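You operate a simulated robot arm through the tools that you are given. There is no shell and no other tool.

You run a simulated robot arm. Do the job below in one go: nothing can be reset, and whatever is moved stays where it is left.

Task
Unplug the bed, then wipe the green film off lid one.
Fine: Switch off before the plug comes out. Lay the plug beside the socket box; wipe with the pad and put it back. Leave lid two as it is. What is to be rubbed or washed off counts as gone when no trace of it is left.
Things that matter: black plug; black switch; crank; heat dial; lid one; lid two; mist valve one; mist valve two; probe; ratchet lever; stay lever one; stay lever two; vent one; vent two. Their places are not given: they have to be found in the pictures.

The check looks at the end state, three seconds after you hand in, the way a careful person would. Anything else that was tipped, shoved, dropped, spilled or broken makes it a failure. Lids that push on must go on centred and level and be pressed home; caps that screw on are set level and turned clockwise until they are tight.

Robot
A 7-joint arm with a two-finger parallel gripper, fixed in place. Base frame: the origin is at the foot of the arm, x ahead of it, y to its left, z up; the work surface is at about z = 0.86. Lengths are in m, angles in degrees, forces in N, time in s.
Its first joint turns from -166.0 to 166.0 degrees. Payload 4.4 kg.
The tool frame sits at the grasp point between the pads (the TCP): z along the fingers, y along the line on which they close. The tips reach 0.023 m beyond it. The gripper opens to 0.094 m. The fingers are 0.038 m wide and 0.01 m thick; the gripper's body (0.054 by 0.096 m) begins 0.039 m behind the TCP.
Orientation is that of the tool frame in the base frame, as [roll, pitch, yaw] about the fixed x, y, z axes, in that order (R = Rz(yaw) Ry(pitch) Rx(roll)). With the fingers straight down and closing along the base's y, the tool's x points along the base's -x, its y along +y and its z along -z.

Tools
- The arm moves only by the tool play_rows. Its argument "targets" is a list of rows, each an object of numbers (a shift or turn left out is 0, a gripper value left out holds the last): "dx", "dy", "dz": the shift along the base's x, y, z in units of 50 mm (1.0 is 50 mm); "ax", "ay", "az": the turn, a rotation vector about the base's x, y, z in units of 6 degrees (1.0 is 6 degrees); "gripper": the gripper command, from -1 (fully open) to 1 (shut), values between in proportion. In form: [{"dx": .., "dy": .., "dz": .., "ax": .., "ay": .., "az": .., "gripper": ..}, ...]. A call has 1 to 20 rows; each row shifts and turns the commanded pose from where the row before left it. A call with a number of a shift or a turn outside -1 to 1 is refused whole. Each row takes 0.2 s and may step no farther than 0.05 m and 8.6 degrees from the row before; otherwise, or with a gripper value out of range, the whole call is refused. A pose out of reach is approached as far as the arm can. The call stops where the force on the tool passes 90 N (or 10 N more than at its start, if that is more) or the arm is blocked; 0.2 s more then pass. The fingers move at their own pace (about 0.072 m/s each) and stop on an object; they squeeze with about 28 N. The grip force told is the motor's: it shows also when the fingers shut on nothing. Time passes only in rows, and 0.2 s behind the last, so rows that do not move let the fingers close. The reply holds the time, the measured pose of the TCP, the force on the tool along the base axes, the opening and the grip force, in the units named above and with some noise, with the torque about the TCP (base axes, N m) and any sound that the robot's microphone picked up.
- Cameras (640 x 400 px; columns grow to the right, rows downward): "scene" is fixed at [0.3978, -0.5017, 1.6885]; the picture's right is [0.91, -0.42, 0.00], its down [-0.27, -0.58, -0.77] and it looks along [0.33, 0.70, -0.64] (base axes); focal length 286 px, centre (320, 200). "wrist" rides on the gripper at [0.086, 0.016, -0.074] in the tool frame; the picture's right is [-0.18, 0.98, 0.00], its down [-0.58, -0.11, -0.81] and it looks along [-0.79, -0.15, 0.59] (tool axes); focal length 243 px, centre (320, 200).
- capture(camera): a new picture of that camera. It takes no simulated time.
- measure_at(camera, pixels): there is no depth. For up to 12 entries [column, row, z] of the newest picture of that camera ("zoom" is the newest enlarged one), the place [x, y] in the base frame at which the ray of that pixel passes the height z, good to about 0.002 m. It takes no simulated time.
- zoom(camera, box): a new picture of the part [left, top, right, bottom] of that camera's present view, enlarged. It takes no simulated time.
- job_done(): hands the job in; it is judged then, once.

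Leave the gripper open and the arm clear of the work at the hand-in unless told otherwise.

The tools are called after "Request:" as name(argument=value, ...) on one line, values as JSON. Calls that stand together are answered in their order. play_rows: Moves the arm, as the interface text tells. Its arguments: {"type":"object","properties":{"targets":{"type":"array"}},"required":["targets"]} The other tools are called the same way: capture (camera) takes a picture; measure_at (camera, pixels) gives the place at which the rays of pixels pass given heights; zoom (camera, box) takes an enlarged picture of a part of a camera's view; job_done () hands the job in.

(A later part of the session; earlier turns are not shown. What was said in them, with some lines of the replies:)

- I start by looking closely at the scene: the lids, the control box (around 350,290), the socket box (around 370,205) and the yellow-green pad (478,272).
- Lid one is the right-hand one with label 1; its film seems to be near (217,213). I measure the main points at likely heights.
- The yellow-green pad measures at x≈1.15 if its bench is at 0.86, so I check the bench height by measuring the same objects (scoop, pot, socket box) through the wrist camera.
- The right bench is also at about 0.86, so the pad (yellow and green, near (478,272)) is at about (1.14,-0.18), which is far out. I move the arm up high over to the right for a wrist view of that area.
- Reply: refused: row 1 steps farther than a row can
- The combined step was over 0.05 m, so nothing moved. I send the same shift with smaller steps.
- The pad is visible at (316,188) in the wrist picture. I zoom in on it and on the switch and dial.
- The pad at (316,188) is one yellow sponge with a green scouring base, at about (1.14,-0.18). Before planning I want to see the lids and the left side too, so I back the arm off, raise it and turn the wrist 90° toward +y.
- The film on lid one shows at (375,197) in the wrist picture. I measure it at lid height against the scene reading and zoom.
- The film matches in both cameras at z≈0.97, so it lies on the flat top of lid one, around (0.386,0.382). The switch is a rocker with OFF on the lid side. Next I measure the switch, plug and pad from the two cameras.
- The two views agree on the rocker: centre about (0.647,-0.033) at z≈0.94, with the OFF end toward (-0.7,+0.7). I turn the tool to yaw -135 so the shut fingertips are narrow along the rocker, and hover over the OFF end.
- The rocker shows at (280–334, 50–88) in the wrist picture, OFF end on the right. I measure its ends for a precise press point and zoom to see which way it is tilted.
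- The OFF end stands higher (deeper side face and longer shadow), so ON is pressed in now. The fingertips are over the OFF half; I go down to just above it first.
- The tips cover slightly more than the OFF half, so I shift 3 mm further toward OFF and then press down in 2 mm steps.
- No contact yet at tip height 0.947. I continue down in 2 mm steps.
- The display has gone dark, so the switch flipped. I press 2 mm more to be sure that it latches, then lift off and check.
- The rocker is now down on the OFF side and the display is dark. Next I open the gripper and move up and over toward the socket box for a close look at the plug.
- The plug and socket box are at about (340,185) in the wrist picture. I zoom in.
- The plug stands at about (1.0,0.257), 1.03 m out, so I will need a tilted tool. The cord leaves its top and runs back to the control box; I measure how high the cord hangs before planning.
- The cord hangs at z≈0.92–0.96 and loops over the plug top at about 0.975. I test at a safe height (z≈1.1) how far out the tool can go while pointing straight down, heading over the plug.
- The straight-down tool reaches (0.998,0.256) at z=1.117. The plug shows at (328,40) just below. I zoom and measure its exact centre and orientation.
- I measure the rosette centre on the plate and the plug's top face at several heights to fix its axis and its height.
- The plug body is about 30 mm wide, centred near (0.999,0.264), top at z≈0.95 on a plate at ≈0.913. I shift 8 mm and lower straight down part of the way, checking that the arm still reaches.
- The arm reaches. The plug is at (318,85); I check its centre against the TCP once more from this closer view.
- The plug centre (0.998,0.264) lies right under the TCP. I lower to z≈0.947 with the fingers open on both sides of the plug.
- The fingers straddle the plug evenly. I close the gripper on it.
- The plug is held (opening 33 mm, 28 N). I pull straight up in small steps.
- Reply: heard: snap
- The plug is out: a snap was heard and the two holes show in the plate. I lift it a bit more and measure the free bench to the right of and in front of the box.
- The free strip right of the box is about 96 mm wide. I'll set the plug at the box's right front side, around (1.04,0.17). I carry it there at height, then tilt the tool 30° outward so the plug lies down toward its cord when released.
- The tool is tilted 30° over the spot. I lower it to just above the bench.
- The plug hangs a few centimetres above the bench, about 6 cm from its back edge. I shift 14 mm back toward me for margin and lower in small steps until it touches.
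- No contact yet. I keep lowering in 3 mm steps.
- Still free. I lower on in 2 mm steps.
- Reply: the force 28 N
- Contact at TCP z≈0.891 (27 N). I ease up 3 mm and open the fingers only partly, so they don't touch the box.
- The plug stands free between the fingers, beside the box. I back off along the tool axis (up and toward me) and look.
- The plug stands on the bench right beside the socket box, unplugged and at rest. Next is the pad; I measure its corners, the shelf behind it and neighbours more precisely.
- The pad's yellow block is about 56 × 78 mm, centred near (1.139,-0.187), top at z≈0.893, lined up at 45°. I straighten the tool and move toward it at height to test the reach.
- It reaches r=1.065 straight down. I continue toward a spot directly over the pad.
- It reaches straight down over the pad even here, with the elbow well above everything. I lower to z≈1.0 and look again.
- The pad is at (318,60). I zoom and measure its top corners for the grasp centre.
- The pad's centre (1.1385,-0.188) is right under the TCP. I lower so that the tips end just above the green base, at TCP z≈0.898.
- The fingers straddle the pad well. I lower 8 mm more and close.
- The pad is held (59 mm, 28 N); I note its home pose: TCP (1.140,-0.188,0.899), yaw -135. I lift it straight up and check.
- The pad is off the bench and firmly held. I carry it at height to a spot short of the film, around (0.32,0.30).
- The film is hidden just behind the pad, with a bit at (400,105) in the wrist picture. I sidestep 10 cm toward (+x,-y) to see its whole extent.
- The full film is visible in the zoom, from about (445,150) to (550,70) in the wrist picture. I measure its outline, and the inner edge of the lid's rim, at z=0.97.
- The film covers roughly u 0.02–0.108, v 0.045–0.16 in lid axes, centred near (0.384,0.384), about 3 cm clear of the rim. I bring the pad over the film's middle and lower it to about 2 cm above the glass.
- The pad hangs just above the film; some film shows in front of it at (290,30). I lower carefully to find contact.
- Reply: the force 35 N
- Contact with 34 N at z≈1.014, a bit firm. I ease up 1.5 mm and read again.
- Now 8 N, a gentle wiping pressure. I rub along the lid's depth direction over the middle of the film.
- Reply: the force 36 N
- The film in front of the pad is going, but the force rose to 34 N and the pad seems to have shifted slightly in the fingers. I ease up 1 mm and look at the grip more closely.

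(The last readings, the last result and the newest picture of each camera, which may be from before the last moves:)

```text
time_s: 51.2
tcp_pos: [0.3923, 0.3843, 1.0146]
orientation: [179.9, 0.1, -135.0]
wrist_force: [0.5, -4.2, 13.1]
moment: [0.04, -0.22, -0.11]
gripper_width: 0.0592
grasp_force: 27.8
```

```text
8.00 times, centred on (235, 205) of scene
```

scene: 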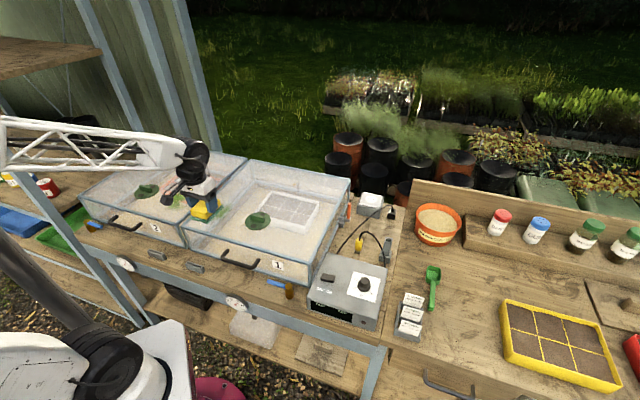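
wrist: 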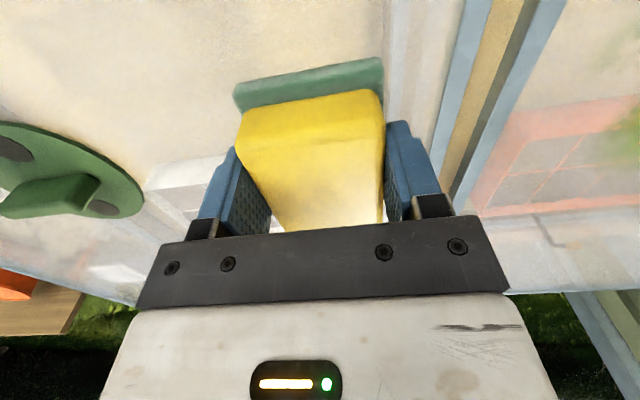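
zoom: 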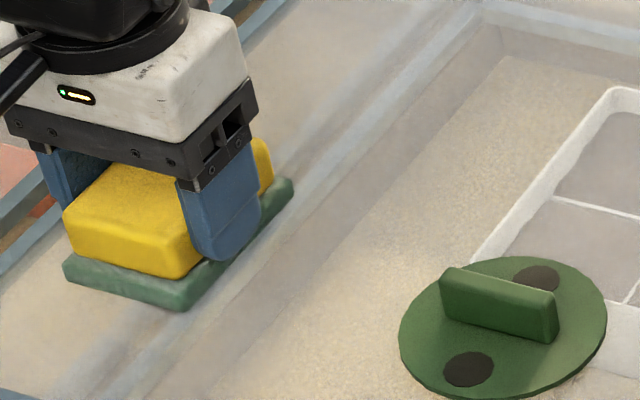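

The pad sits flat and the film looks gone where it has passed. I go on with strokes shifted 27 mm toward the left rim.

Request:
play_rows(targets=[{"dx": -0.19, "dy": 0.19}, {"dx": -0.19, "dy": 0.19}, {"dx": 0.245, "dy": 0.25}, {"dx": 0.245, "dy": 0.25}, {"dx": -0.245, "dy": -0.25}, {"dx": -0.245, "dy": -0.25}, {"dx": -0.245, "dy": -0.25}, {"dx": -0.245, "dy": -0.25}, {"dx": 0.245, "dy": 0.25}, {"dx": 0.245, "dy": 0.25}])

Request:
capture(camera="wrist")

Request:
zoom(camera="scene", box=[160, 160, 290, 270])

```text
time_s: 53.4
tcp_pos: [0.3712, 0.4026, 1.0149]
orientation: [-179.9, 0.0, -134.9]
wrist_force: [0.2, 0.1, -1.1]
moment: [0.0, 0.0, 0.0]
gripper_width: 0.0594
grasp_force: 27.6
```

```text
taken
```

wrist: 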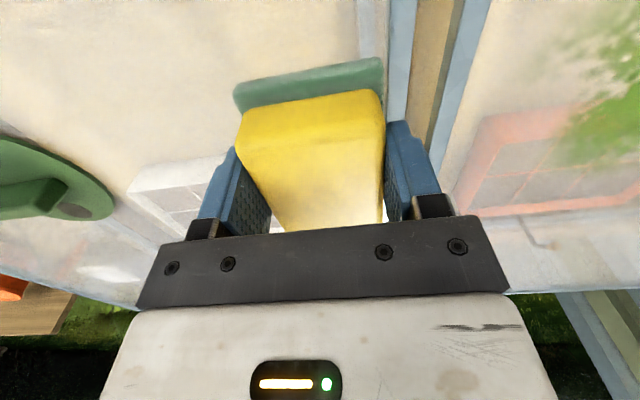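

```text
3.64 times, centred on (225, 215) of scene
```

zoom: 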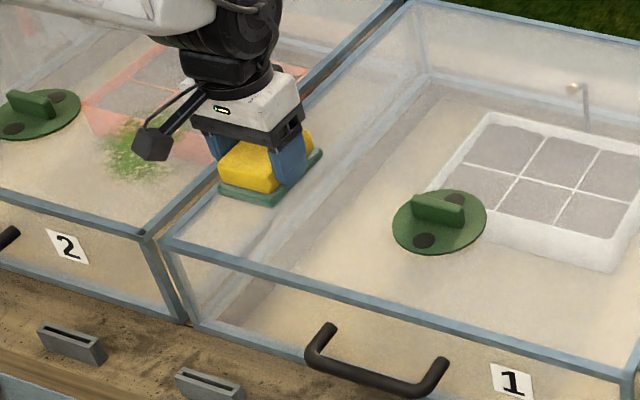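

Contact was lost here (about 0 N). I lower 1 mm at a time to renew contact and repeat this left lane.

Request:
play_rows(targets=[{"dz": -0.02}, {}])

```text
time_s: 54.0
tcp_pos: [0.3723, 0.402, 1.0153]
orientation: [-179.9, 0.0, -135.1]
wrist_force: [-0.4, 0.3, 2.3]
moment: [-0.04, 0.05, -0.03]
gripper_width: 0.0596
grasp_force: 28.2
```

Request:
play_rows(targets=[{"dz": -0.014}, {"dx": 0.245, "dy": 0.25}, {"dx": 0.245, "dy": 0.25}, {"dx": -0.245, "dy": -0.25}, {"dx": -0.245, "dy": -0.25}, {"dx": -0.245, "dy": -0.25}, {"dx": -0.245, "dy": -0.25}, {"dx": 0.245, "dy": 0.25}, {"dx": 0.245, "dy": 0.25}])

```text
time_s: 56.0
tcp_pos: [0.3712, 0.4039, 1.0148]
orientation: [179.9, 0.0, -135.0]
wrist_force: [-8.5, -7.7, 32.5]
moment: [-0.21, 0.17, 0.0]
gripper_width: 0.0594
grasp_force: 27.7
```

Good contact through that pass. I ease up half a millimetre and do the right lane of the film, 55 mm toward the vent side.

Request:
play_rows(targets=[{"dz": 0.012}, {"dx": 0.26, "dy": -0.26}, {"dx": 0.26, "dy": -0.26}, {"dx": 0.26, "dy": -0.26}, {"dx": 0.245, "dy": 0.25}, {"dx": 0.245, "dy": 0.25}, {"dx": -0.245, "dy": -0.25}, {"dx": -0.245, "dy": -0.25}, {"dx": -0.245, "dy": -0.25}, {"dx": -0.245, "dy": -0.25}, {"dx": 0.245, "dy": 0.25}, {"dx": 0.245, "dy": 0.25}])

Request:
capture(camera="wrist")

Request:
zoom(camera="scene", box=[160, 160, 290, 270])

```text
time_s: 58.6
tcp_pos: [0.4104, 0.3624, 1.0146]
orientation: [-180.0, 0.0, -135.0]
wrist_force: [-0.8, -0.4, 0.9]
moment: [-0.03, -0.01, 0.0]
gripper_width: 0.0595
grasp_force: 27.8
```

```text
taken
```

wrist: 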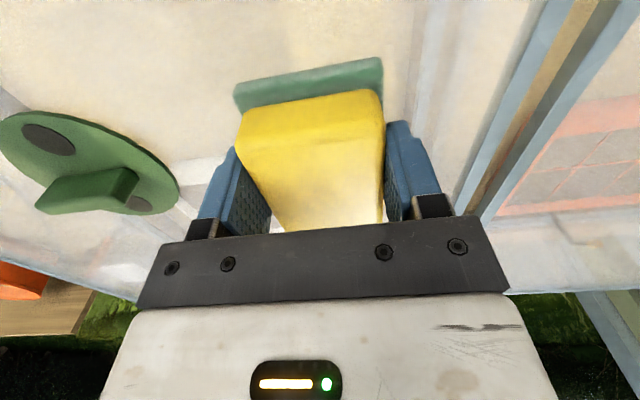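

```text
3.64 times, centred on (225, 215) of scene
```

zoom: 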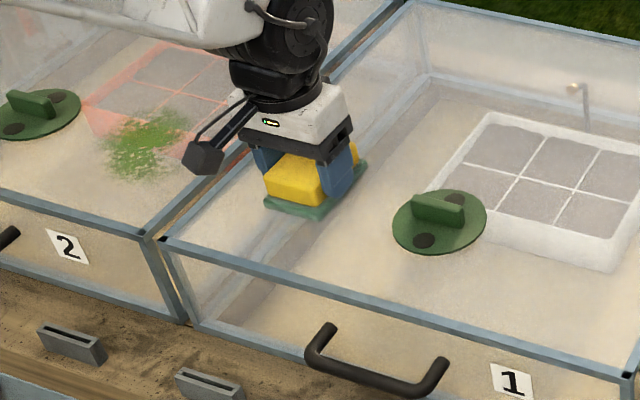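

The pressure was light at the end of that lane. I press 0.6 mm more and repeat the right lane.

Request:
play_rows(targets=[{"dz": -0.014}, {"dx": 0.245, "dy": 0.25}, {"dx": 0.245, "dy": 0.25}, {"dx": -0.245, "dy": -0.25}, {"dx": -0.245, "dy": -0.25}, {"dx": -0.245, "dy": -0.25}, {"dx": -0.245, "dy": -0.25}, {"dx": 0.245, "dy": 0.25}, {"dx": 0.245, "dy": 0.25}])

Request:
play_rows(targets=[{"dz": 0.3}, {"dz": 0.7}, {"dx": 0.5, "dy": -0.5, "dz": 0.3}, {"dx": 0.5, "dy": -0.5, "dz": 0.3}, {"dx": 0.4, "dy": -0.4, "dz": 0.3}, {}])

Request:
capture(camera="wrist")

Request:
zoom(camera="scene", box=[160, 160, 290, 270])

```text
time_s: 60.6
tcp_pos: [0.4106, 0.3635, 1.0144]
orientation: [179.9, 0.0, -135.0]
wrist_force: [-7.5, -9.6, 36.5]
moment: [0.04, -0.05, -0.02]
gripper_width: 0.0591
grasp_force: 28.3
```

```text
time_s: 62.0
tcp_pos: [0.4824, 0.2934, 1.1083]
orientation: [-180.0, 0.0, -135.0]
wrist_force: [0.0, 0.9, -0.4]
moment: [0.0, -0.03, 0.0]
gripper_width: 0.0594
grasp_force: 27.9
```

```text
taken
```

wrist: 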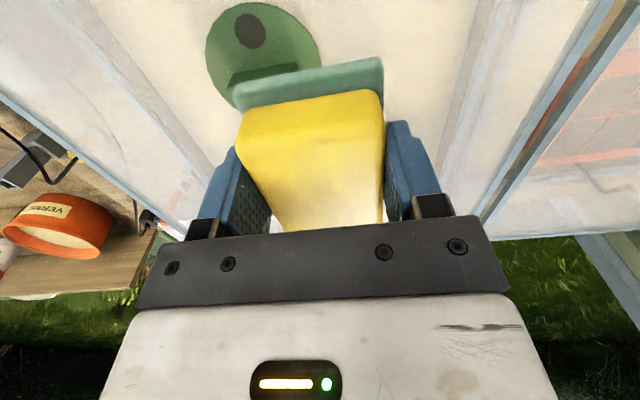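

```text
3.64 times, centred on (225, 215) of scene
```

zoom: 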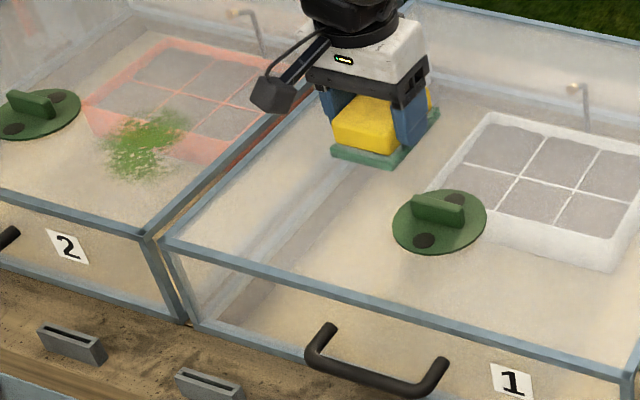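

No green shows on lid one now. I zoom in closely on the wiped spot in both cameras for any trace.

Request:
zoom(camera="wrist", box=[390, 0, 610, 200])

Request:
zoom(camera="scene", box=[185, 180, 255, 240])

```text
2.00 times, centred on (500, 100) of wrist
```

zoom: 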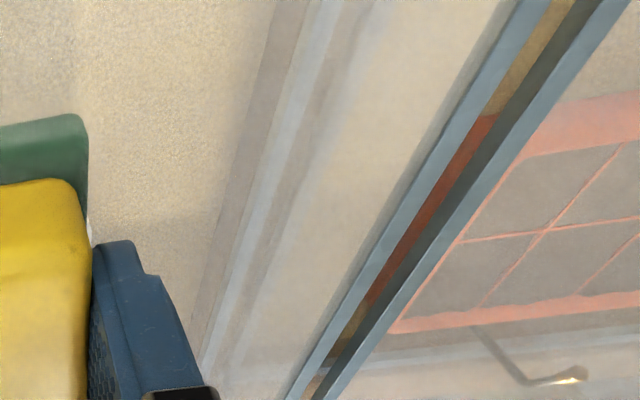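

```text
6.67 times, centred on (220, 210) of scene
```

zoom: 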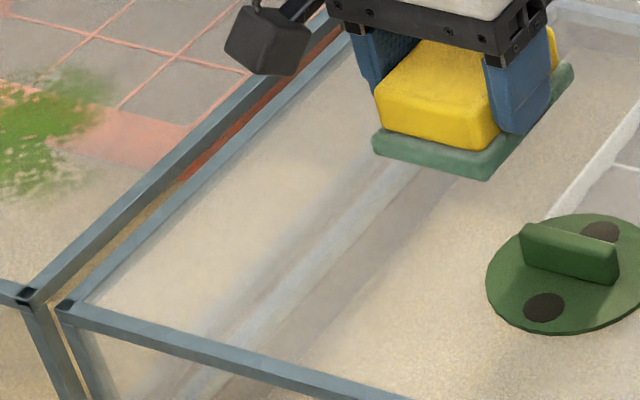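

No trace is visible. To be sure that faint fringes are gone too, I do one more crosswise pass over the whole area, first moving back above its front-left part.

Request:
play_rows(targets=[{"dx": -0.7, "dy": 0.444, "gripper": 1}, {"dx": -0.7, "dy": 0.444}, {"dx": -0.7, "dy": 0.444}, {"dx": -0.7, "dy": 0.444}, {"dz": -0.8}, {"dz": -0.8}, {"dz": -0.1}, {}])

```text
time_s: 63.8
tcp_pos: [0.342, 0.3823, 1.0234]
orientation: [-180.0, 0.0, -135.0]
wrist_force: [-0.1, -0.6, 0.6]
moment: [-0.01, 0.01, 0.03]
gripper_width: 0.0593
grasp_force: 27.9
```

Request:
play_rows(targets=[{"dz": -0.1}, {"dz": -0.04}, {"dz": -0.02}, {}])

```text
time_s: 64.8
tcp_pos: [0.3403, 0.3833, 1.0158]
orientation: [-179.9, 0.0, -135.1]
wrist_force: [0.0, 0.0, 0.1]
moment: [0.03, -0.01, -0.03]
gripper_width: 0.0595
grasp_force: 28.1
```

Request:
play_rows(targets=[{"dz": -0.02}, {}])

```text
time_s: 65.4
tcp_pos: [0.3417, 0.3834, 1.0144]
orientation: [180.0, 0.0, -135.0]
wrist_force: [-2.2, -0.2, 6.7]
moment: [-0.03, 0.11, 0.03]
gripper_width: 0.0594
grasp_force: 27.9
```

Contact at 7 N. Now the crosswise pass in four lanes.

Request:
play_rows(targets=[{"dz": -0.006}, {"dx": 0.25, "dy": -0.245}, {"dx": 0.25, "dy": -0.245}, {"dx": 0.25, "dy": -0.245}, {"dx": 0.25, "dy": -0.245}, {"dx": 0.35, "dy": 0.357}, {"dx": -0.25, "dy": 0.245}, {"dx": -0.25, "dy": 0.245}, {"dx": -0.25, "dy": 0.245}, {"dx": -0.25, "dy": 0.245}, {"dx": 0.35, "dy": 0.357}, {"dx": 0.25, "dy": -0.245}, {"dx": 0.25, "dy": -0.245}, {"dx": 0.25, "dy": -0.245}, {"dx": 0.25, "dy": -0.245}, {"dx": 0.3, "dy": 0.306}, {"dx": -0.25, "dy": 0.245}, {"dx": -0.25, "dy": 0.245}, {"dx": -0.25, "dy": 0.245}, {"dx": -0.25, "dy": 0.245}])

Request:
capture(camera="wrist")

```text
time_s: 69.6
tcp_pos: [0.39, 0.4332, 1.0149]
orientation: [180.0, 0.0, -134.8]
wrist_force: [0.6, 1.2, -1.4]
moment: [0.01, 0.0, -0.03]
gripper_width: 0.0596
grasp_force: 27.6
```

```text
taken
```

wrist: 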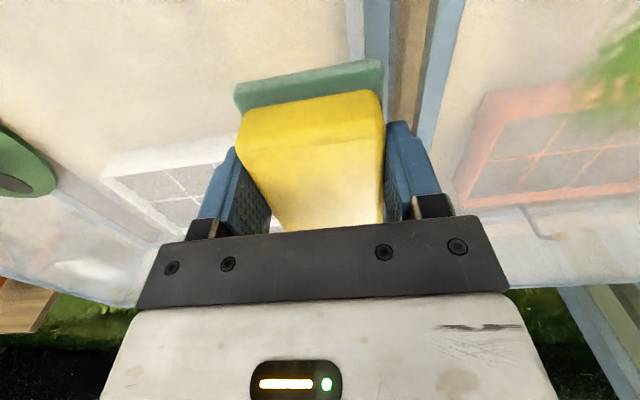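

The contact was light at the end, so I press again 0.8 mm and run the lanes back in reverse.

Request:
play_rows(targets=[{"dz": -0.016}, {"dx": 0.25, "dy": -0.245}, {"dx": 0.25, "dy": -0.245}, {"dx": 0.25, "dy": -0.245}, {"dx": 0.25, "dy": -0.245}, {"dx": -0.3, "dy": -0.306}, {"dx": -0.25, "dy": 0.245}, {"dx": -0.25, "dy": 0.245}, {"dx": -0.25, "dy": 0.245}, {"dx": -0.25, "dy": 0.245}])

Request:
play_rows(targets=[{"dx": -0.35, "dy": -0.357}, {"dx": 0.25, "dy": -0.245}, {"dx": 0.25, "dy": -0.245}, {"dx": 0.25, "dy": -0.245}, {"dx": 0.25, "dy": -0.245}, {"dx": -0.35, "dy": -0.357}, {"dx": -0.25, "dy": 0.245}, {"dx": -0.25, "dy": 0.245}, {"dx": -0.25, "dy": 0.245}, {"dx": -0.25, "dy": 0.245}])

```text
time_s: 71.8
tcp_pos: [0.3757, 0.4178, 1.0144]
orientation: [180.0, 0.1, -135.0]
wrist_force: [7.6, -9.0, 37.3]
moment: [-0.44, -0.09, 0.04]
gripper_width: 0.0592
grasp_force: 28.1
```

```text
time_s: 74.0
tcp_pos: [0.343, 0.3831, 1.0134]
orientation: [-180.0, 0.0, -134.9]
wrist_force: [17.7, -20.1, 78.3]
moment: [-0.5, -0.51, 0.0]
gripper_width: 0.0593
grasp_force: 28.1
```

The pressure rose to 78 N at this end, too firm, so I lift off at once and move back to inspect.

Request:
play_rows(targets=[{"dz": 0.06}, {"dz": 0.3}, {"dz": 0.8}, {"dx": 0.6, "dy": -0.6, "dz": 0.2}, {"dx": 0.6, "dy": -0.6, "dz": 0.2}, {"dx": 0.6, "dy": -0.6, "dz": 0.2}, {"dx": 0.4, "dy": -0.4}, {}])

Request:
capture(camera="wrist")

Request:
capture(camera="scene")

Request:
zoom(camera="scene", box=[165, 170, 285, 260])

Request:
zoom(camera="wrist", box=[390, 0, 640, 200])

```text
time_s: 75.8
tcp_pos: [0.4514, 0.2698, 1.1026]
orientation: [-180.0, 0.1, -135.0]
wrist_force: [1.2, -0.4, -0.5]
moment: [0.0, -0.04, 0.0]
gripper_width: 0.0595
grasp_force: 28.1
```

```text
taken
```

wrist: 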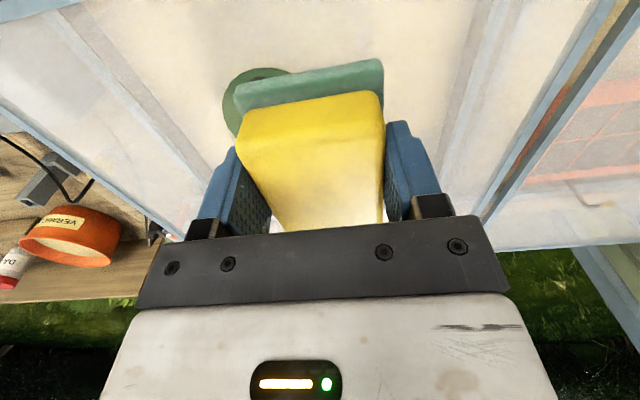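

```text
taken
```

scene: 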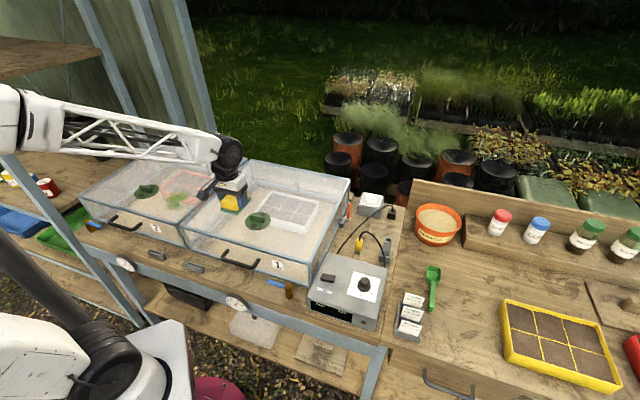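

```text
4.44 times, centred on (225, 215) of scene
```

zoom: 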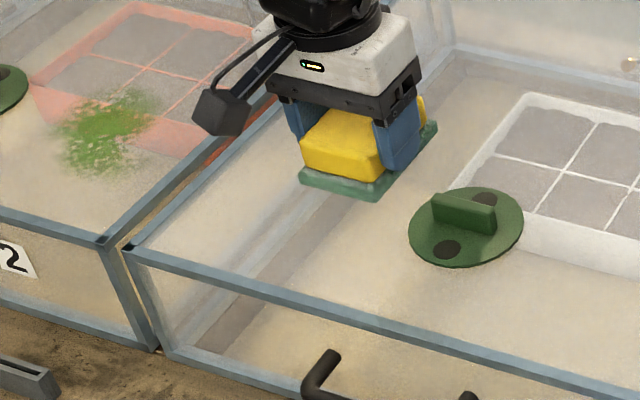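

```text
2.00 times, centred on (515, 100) of wrist
```

zoom: 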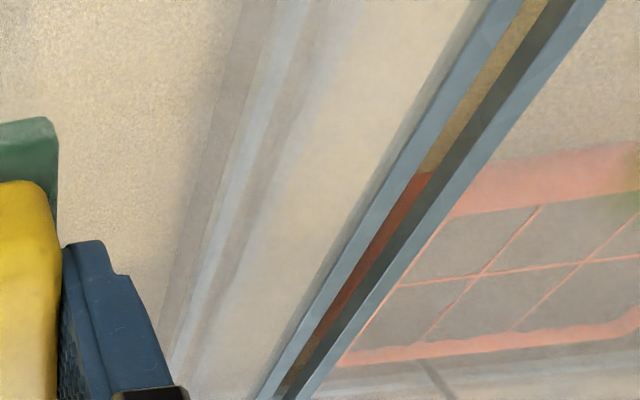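

Lid one is clean and whole, and nothing else moved. Now I carry the pad back at height to its home above (1.140,-0.188).

Request:
play_rows(targets=[{"dx": 0.725, "dy": -0.482, "gripper": 1}, {"dx": 0.725, "dy": -0.482}, {"dx": 0.725, "dy": -0.482}, {"dx": 0.725, "dy": -0.482}, {"dx": 0.725, "dy": -0.482}, {"dx": 0.725, "dy": -0.482}, {"dx": 0.725, "dy": -0.482}, {"dx": 0.725, "dy": -0.482}, {"dx": 0.725, "dy": -0.482}, {"dx": 0.725, "dy": -0.482}, {"dx": 0.725, "dy": -0.482}, {"dx": 0.725, "dy": -0.482}, {"dx": 0.725, "dy": -0.482}, {"dx": 0.725, "dy": -0.482}, {"dx": 0.725, "dy": -0.482}, {"dx": 0.725, "dy": -0.482}, {"dx": 0.725, "dy": -0.482}, {"dx": 0.725, "dy": -0.482}, {"dx": 0.725, "dy": -0.482}, {}])

Request:
capture(camera="wrist")

Request:
capture(camera="scene")

Request:
zoom(camera="scene", box=[165, 170, 285, 260])

```text
time_s: 80.0
tcp_pos: [1.1398, -0.1885, 1.1016]
orientation: [180.0, 0.0, -135.1]
wrist_force: [0.6, -0.7, 0.0]
moment: [-0.01, 0.01, 0.03]
gripper_width: 0.0594
grasp_force: 27.5
```

```text
taken
```

wrist: 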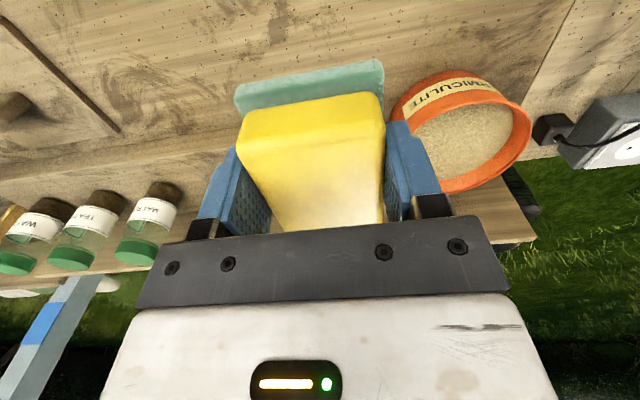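

```text
taken
```

scene: 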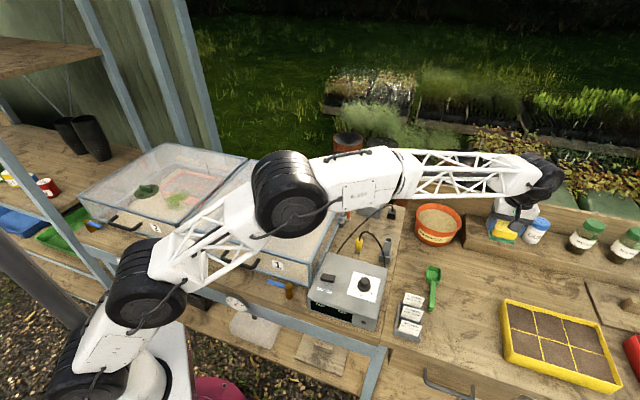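

```text
4.44 times, centred on (225, 215) of scene
```

zoom: 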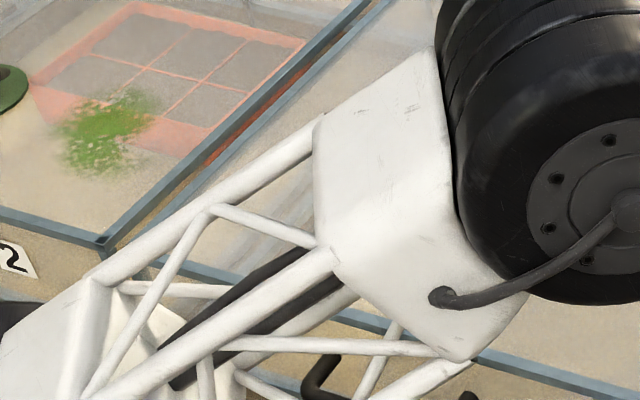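

I'm over the pad's home. I lower it to about 3 cm above the contact height.

Request:
play_rows(targets=[{"dz": -0.7}, {"dz": -0.7}, {"dz": -0.7}, {"dz": -0.7}, {"dz": -0.5}, {"dz": -0.2}, {}])

Request:
capture(camera="wrist")

Request:
zoom(camera="scene", box=[430, 210, 530, 310])

```text
time_s: 81.6
tcp_pos: [1.139, -0.1855, 0.925]
orientation: [180.0, 0.0, -135.0]
wrist_force: [0.1, 0.0, -0.9]
moment: [0.01, 0.0, -0.01]
gripper_width: 0.0594
grasp_force: 28.1
```

```text
taken
```

wrist: 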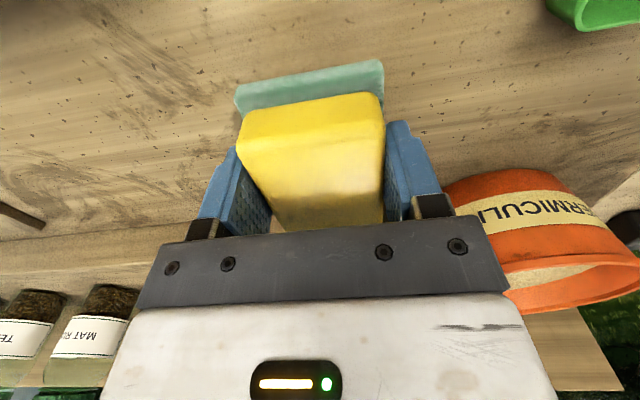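

```text
4.00 times, centred on (480, 260) of scene
```

zoom: 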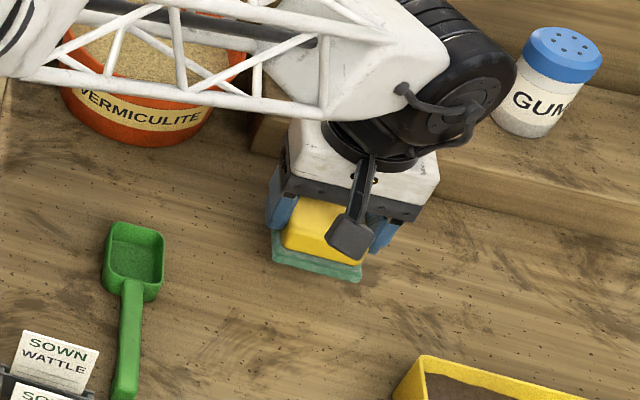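

I keep lowering, then in 2 mm steps.

Request:
play_rows(targets=[{"dz": -0.3}, {"dz": -0.16}, {}])

Request:
play_rows(targets=[{"dz": -0.04}, {"dz": -0.04}, {}])

```text
time_s: 82.4
tcp_pos: [1.1398, -0.1852, 0.9029]
orientation: [180.0, 0.1, -135.1]
wrist_force: [-0.3, -0.3, -0.4]
moment: [0.0, -0.01, -0.01]
gripper_width: 0.0593
grasp_force: 27.9
```

```text
time_s: 83.2
tcp_pos: [1.1385, -0.1854, 0.9002]
orientation: [180.0, 0.1, -135.0]
wrist_force: [0.2, -1.5, -1.2]
moment: [-0.02, -0.01, 0.0]
gripper_width: 0.0594
grasp_force: 27.9
```

Request:
play_rows(targets=[{"dy": -0.05, "dz": -0.04}, {"dz": -0.04}, {}])

Request:
play_rows(targets=[{"dz": -0.04}, {"dz": -0.04}, {}])

```text
time_s: 84.0
tcp_pos: [1.1386, -0.188, 0.8949]
orientation: [-179.9, 0.1, -135.0]
wrist_force: [0.0, -0.1, -0.5]
moment: [0.02, 0.04, 0.01]
gripper_width: 0.0593
grasp_force: 28.0
```

```text
time_s: 84.8
tcp_pos: [1.1395, -0.1874, 0.892]
orientation: [-180.0, 0.0, -135.0]
wrist_force: [-0.3, 0.5, -1.2]
moment: [0.01, 0.01, 0.0]
gripper_width: 0.0591
grasp_force: 28.0
```

Request:
play_rows(targets=[{"dz": -0.04}, {"dz": -0.04}, {}])

Request:
zoom(camera="scene", box=[450, 230, 510, 290])

```text
time_s: 85.6
tcp_pos: [1.1381, -0.1876, 0.8873]
orientation: [180.0, 0.0, -135.0]
wrist_force: [-1.2, 0.6, -1.5]
moment: [-0.01, 0.02, 0.0]
gripper_width: 0.0592
grasp_force: 28.5
```

```text
6.67 times, centred on (480, 260) of scene
```

zoom: 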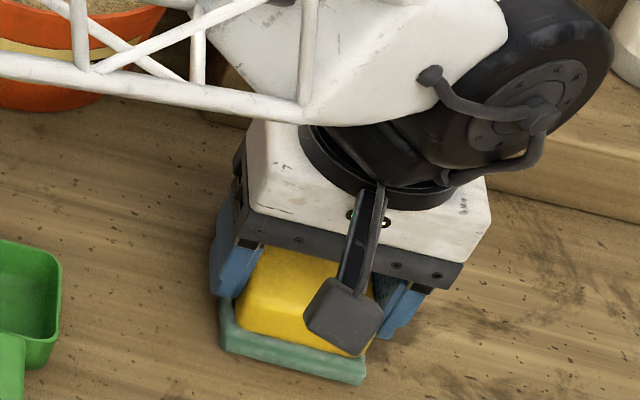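

The pad is very close to the bench. I go on in 1 mm steps.

Request:
play_rows(targets=[{"dz": -0.03}, {}])

Request:
play_rows(targets=[{"dz": -0.03}, {}])

```text
time_s: 86.2
tcp_pos: [1.139, -0.1872, 0.8846]
orientation: [180.0, 0.0, -135.0]
wrist_force: [-0.2, -0.1, -0.2]
moment: [0.01, -0.01, 0.0]
gripper_width: 0.0591
grasp_force: 27.9
```

```text
time_s: 86.8
tcp_pos: [1.1385, -0.187, 0.8855]
orientation: [180.0, -0.1, -135.0]
wrist_force: [0.4, -0.5, 2.9]
moment: [-0.04, 0.08, 0.0]
gripper_width: 0.0595
grasp_force: 27.6
```

Light contact with the bench (3 N): the pad is down at its home. I open the gripper and lift straight up.

Request:
play_rows(targets=[{"gripper": -1}, {}, {}, {"dz": 0.1}, {"dz": 0.4}, {"dz": 0.8}, {"dz": 0.9}, {"dz": 0.9}, {"dz": 0.9}, {}])

Request:
capture(camera="wrist")

Request:
zoom(camera="scene", box=[420, 210, 540, 310])

```text
time_s: 89.0
tcp_pos: [1.1397, -0.1876, 1.0864]
orientation: [179.9, 0.0, -135.0]
wrist_force: [0.2, -0.2, 0.4]
moment: [-0.03, 0.0, -0.04]
gripper_width: 0.0937
grasp_force: 0.0
```

```text
taken
```

wrist: 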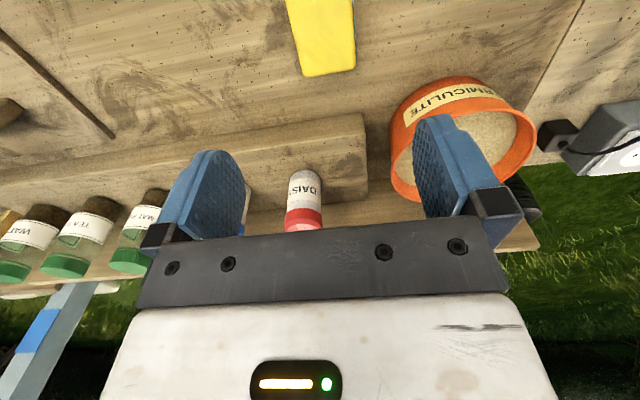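

```text
4.00 times, centred on (480, 260) of scene
```

zoom: 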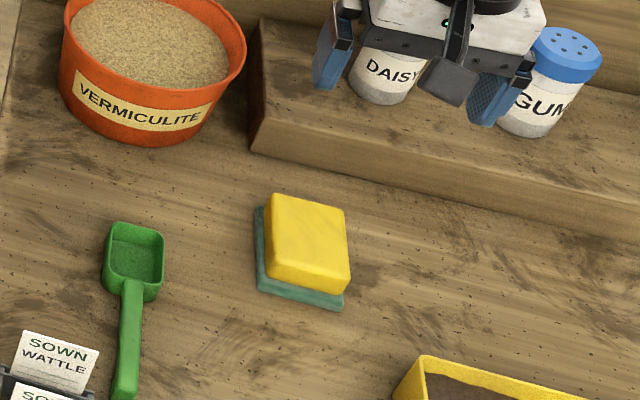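

The pad is back within a few millimetres of where it was. I raise the arm and retract it clear, then check everything.

Request:
play_rows(targets=[{"dz": 0.8}, {"dz": 0.8}, {"dz": 0.8}, {"dz": 0.8}, {"dx": -0.92, "dy": 0.1}, {"dx": -0.92, "dy": 0.1}, {"dx": -0.92, "dy": 0.1}, {"dx": -0.92, "dy": 0.1}, {"dx": -0.92, "dy": 0.1}, {"dx": -0.92, "dy": 0.1}, {"dx": -0.92, "dy": 0.1}, {"dx": -0.92, "dy": 0.1}, {"dx": -0.92, "dy": 0.1}, {"dx": -0.92, "dy": 0.1}, {"dx": -0.92, "dy": 0.1}, {"dx": -0.92, "dy": 0.1}, {"dx": -0.92, "dy": 0.1}, {"dx": -0.92, "dy": 0.1}, {"dx": -0.92, "dy": 0.1}, {}])

Request:
capture(camera="scene")

Request:
capture(camera="wrist")

Request:
zoom(camera="scene", box=[300, 170, 420, 340])

Request:
zoom(camera="scene", box=[160, 150, 360, 290])

```text
time_s: 93.2
tcp_pos: [0.4495, -0.1108, 1.2426]
orientation: [-179.9, 0.0, -134.9]
wrist_force: [0.1, -0.6, 0.1]
moment: [-0.02, -0.03, -0.02]
gripper_width: 0.0938
grasp_force: 0.0
```

```text
taken
```

scene: 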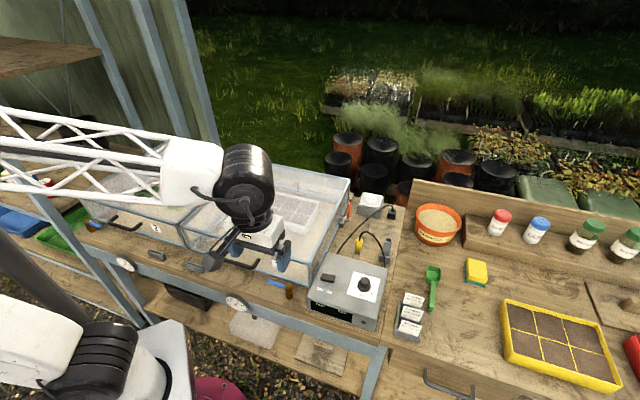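

```text
taken
```

wrist: 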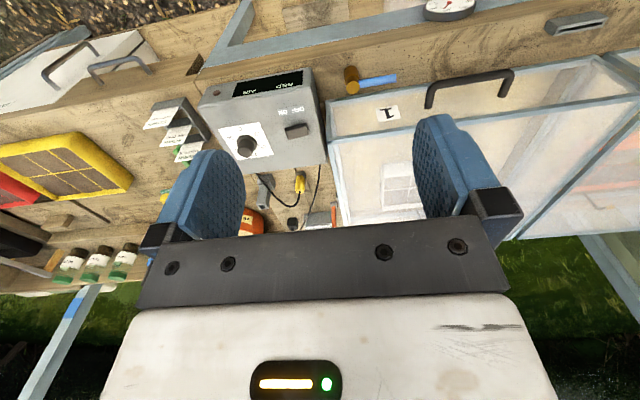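

```text
2.35 times, centred on (360, 255) of scene
```

zoom: 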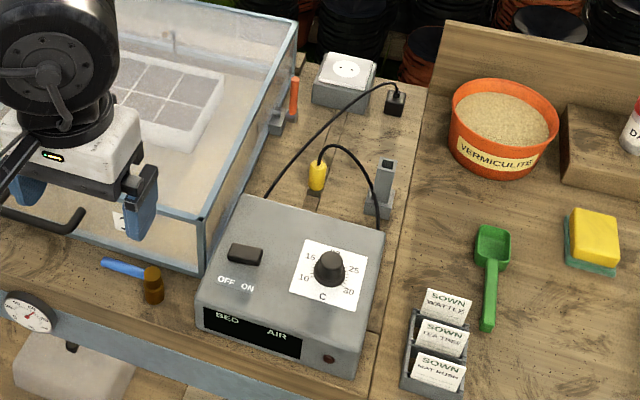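

```text
2.86 times, centred on (260, 220) of scene
```

zoom: 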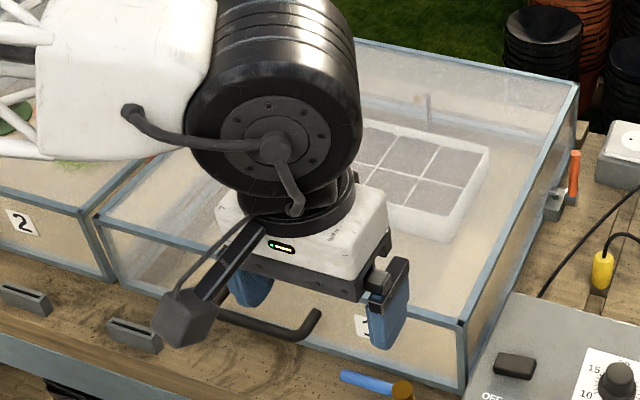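

The plug stands beside the socket box, display dark, pad home. I return the arm to its starting pose, where the lids were in full view, for a last check of lid one.

Request:
play_rows(targets=[{"dx": 0.64, "dy": 0.595, "az": -0.75}, {"dx": 0.64, "dy": 0.595, "az": -0.75}, {"dx": 0.64, "dy": 0.595, "az": -0.75}, {"dx": 0.64, "dy": 0.595, "az": -0.75}, {"dx": 0.64, "dy": 0.595, "az": -0.75}, {"dx": 0.64, "dy": 0.595, "az": -0.75}, {"dx": 0.64, "dy": 0.595, "az": -0.75}, {"dx": 0.64, "dy": 0.595, "az": -0.75}, {"dx": 0.64, "dy": 0.595, "az": -0.75}, {"dx": 0.64, "dy": 0.595, "az": -0.75}, {}])

Request:
capture(camera="scene")

Request:
zoom(camera="scene", box=[170, 150, 360, 290])

Request:
zoom(camera="scene", box=[185, 180, 255, 240])

Request:
zoom(camera="scene", box=[345, 175, 415, 235])

Request:
capture(camera="wrist")

```text
time_s: 95.6
tcp_pos: [0.7705, 0.1878, 1.2454]
orientation: [180.0, 0.0, 180.0]
wrist_force: [0.1, -0.3, 0.1]
moment: [-0.02, 0.01, 0.0]
gripper_width: 0.0943
grasp_force: 0.1
```

```text
taken
```

scene: 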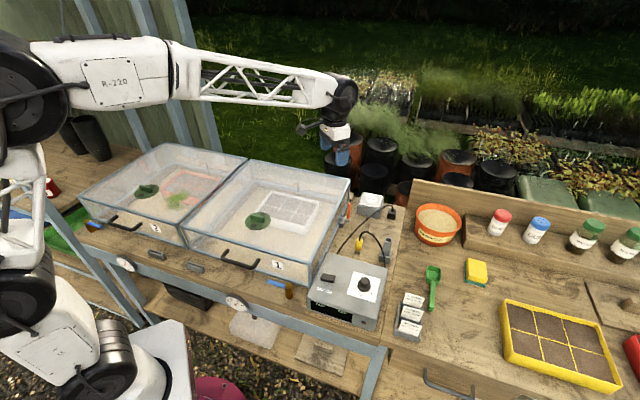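

```text
2.86 times, centred on (265, 220) of scene
```

zoom: 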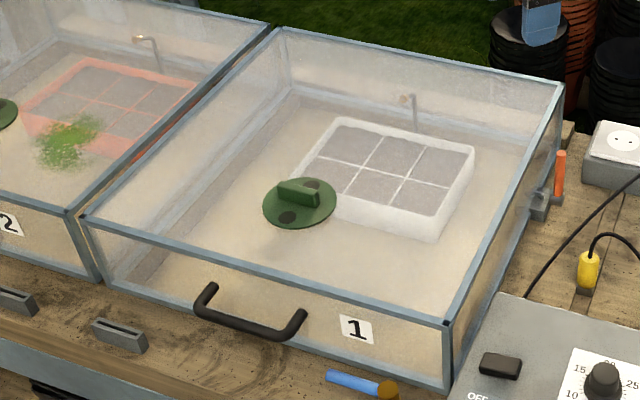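

```text
6.67 times, centred on (220, 210) of scene
```

zoom: 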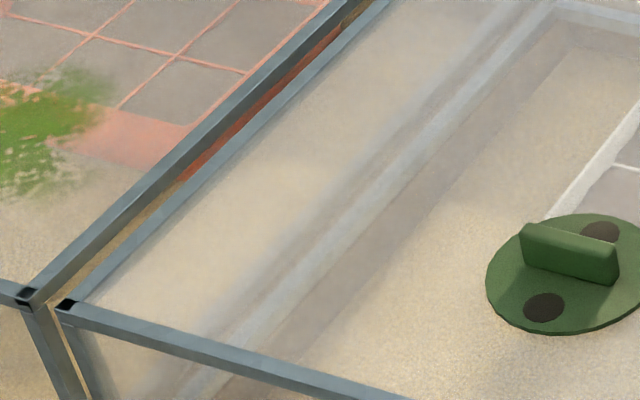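

```text
6.67 times, centred on (380, 205) of scene
```

zoom: 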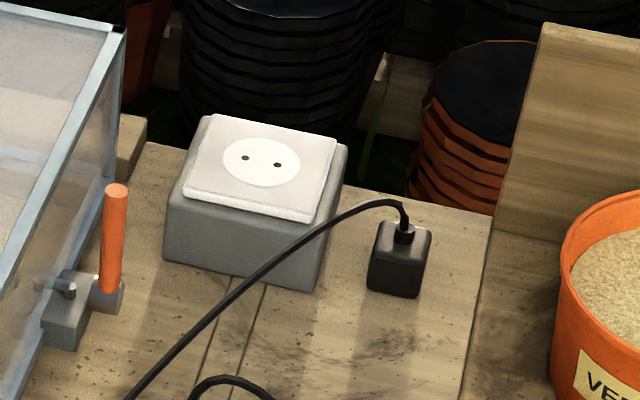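

```text
taken
```

wrist: 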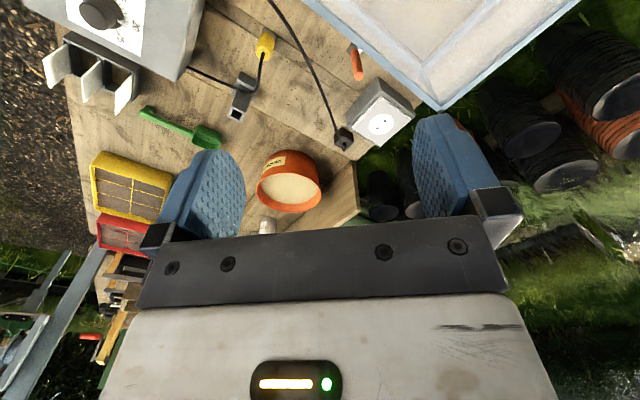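

Everything checks out:
- **Power:** the rocker is on OFF, the display is dark, and the plug is out and resting beside the socket box.
- **Lid one:** it shows no green, and it is still shut and in place.
- **Lid two:** its film is untouched.
- **Pad and arm:** the pad is back at (478,272), and the arm is high and clear with the gripper open.

I hand the job in.

Request:
job_done()

```text
The job is handed in.
```

The job is handed in: the bed is switched off and unplugged, and lid one shows no trace of the green film in the last pictures from either camera.

- **Switch and plug:** I pressed the rocker to OFF and the display went dark before I pulled the plug. The plug now stands upright on the bench just right of the socket box; I did not tip it onto its side.
- **Lid one:** I wiped the film area several times with the pad, lengthwise and crosswise. The force reached 78 N for a moment on the last pass, and I lifted off at once. The lid looks whole and in place.
- **Pad:** It is back on its spot to within a few millimetres.
- **Everything else:** Lid two's film is untouched. The last pictures show nothing else moved. The arm is back at its starting pose with the gripper open.
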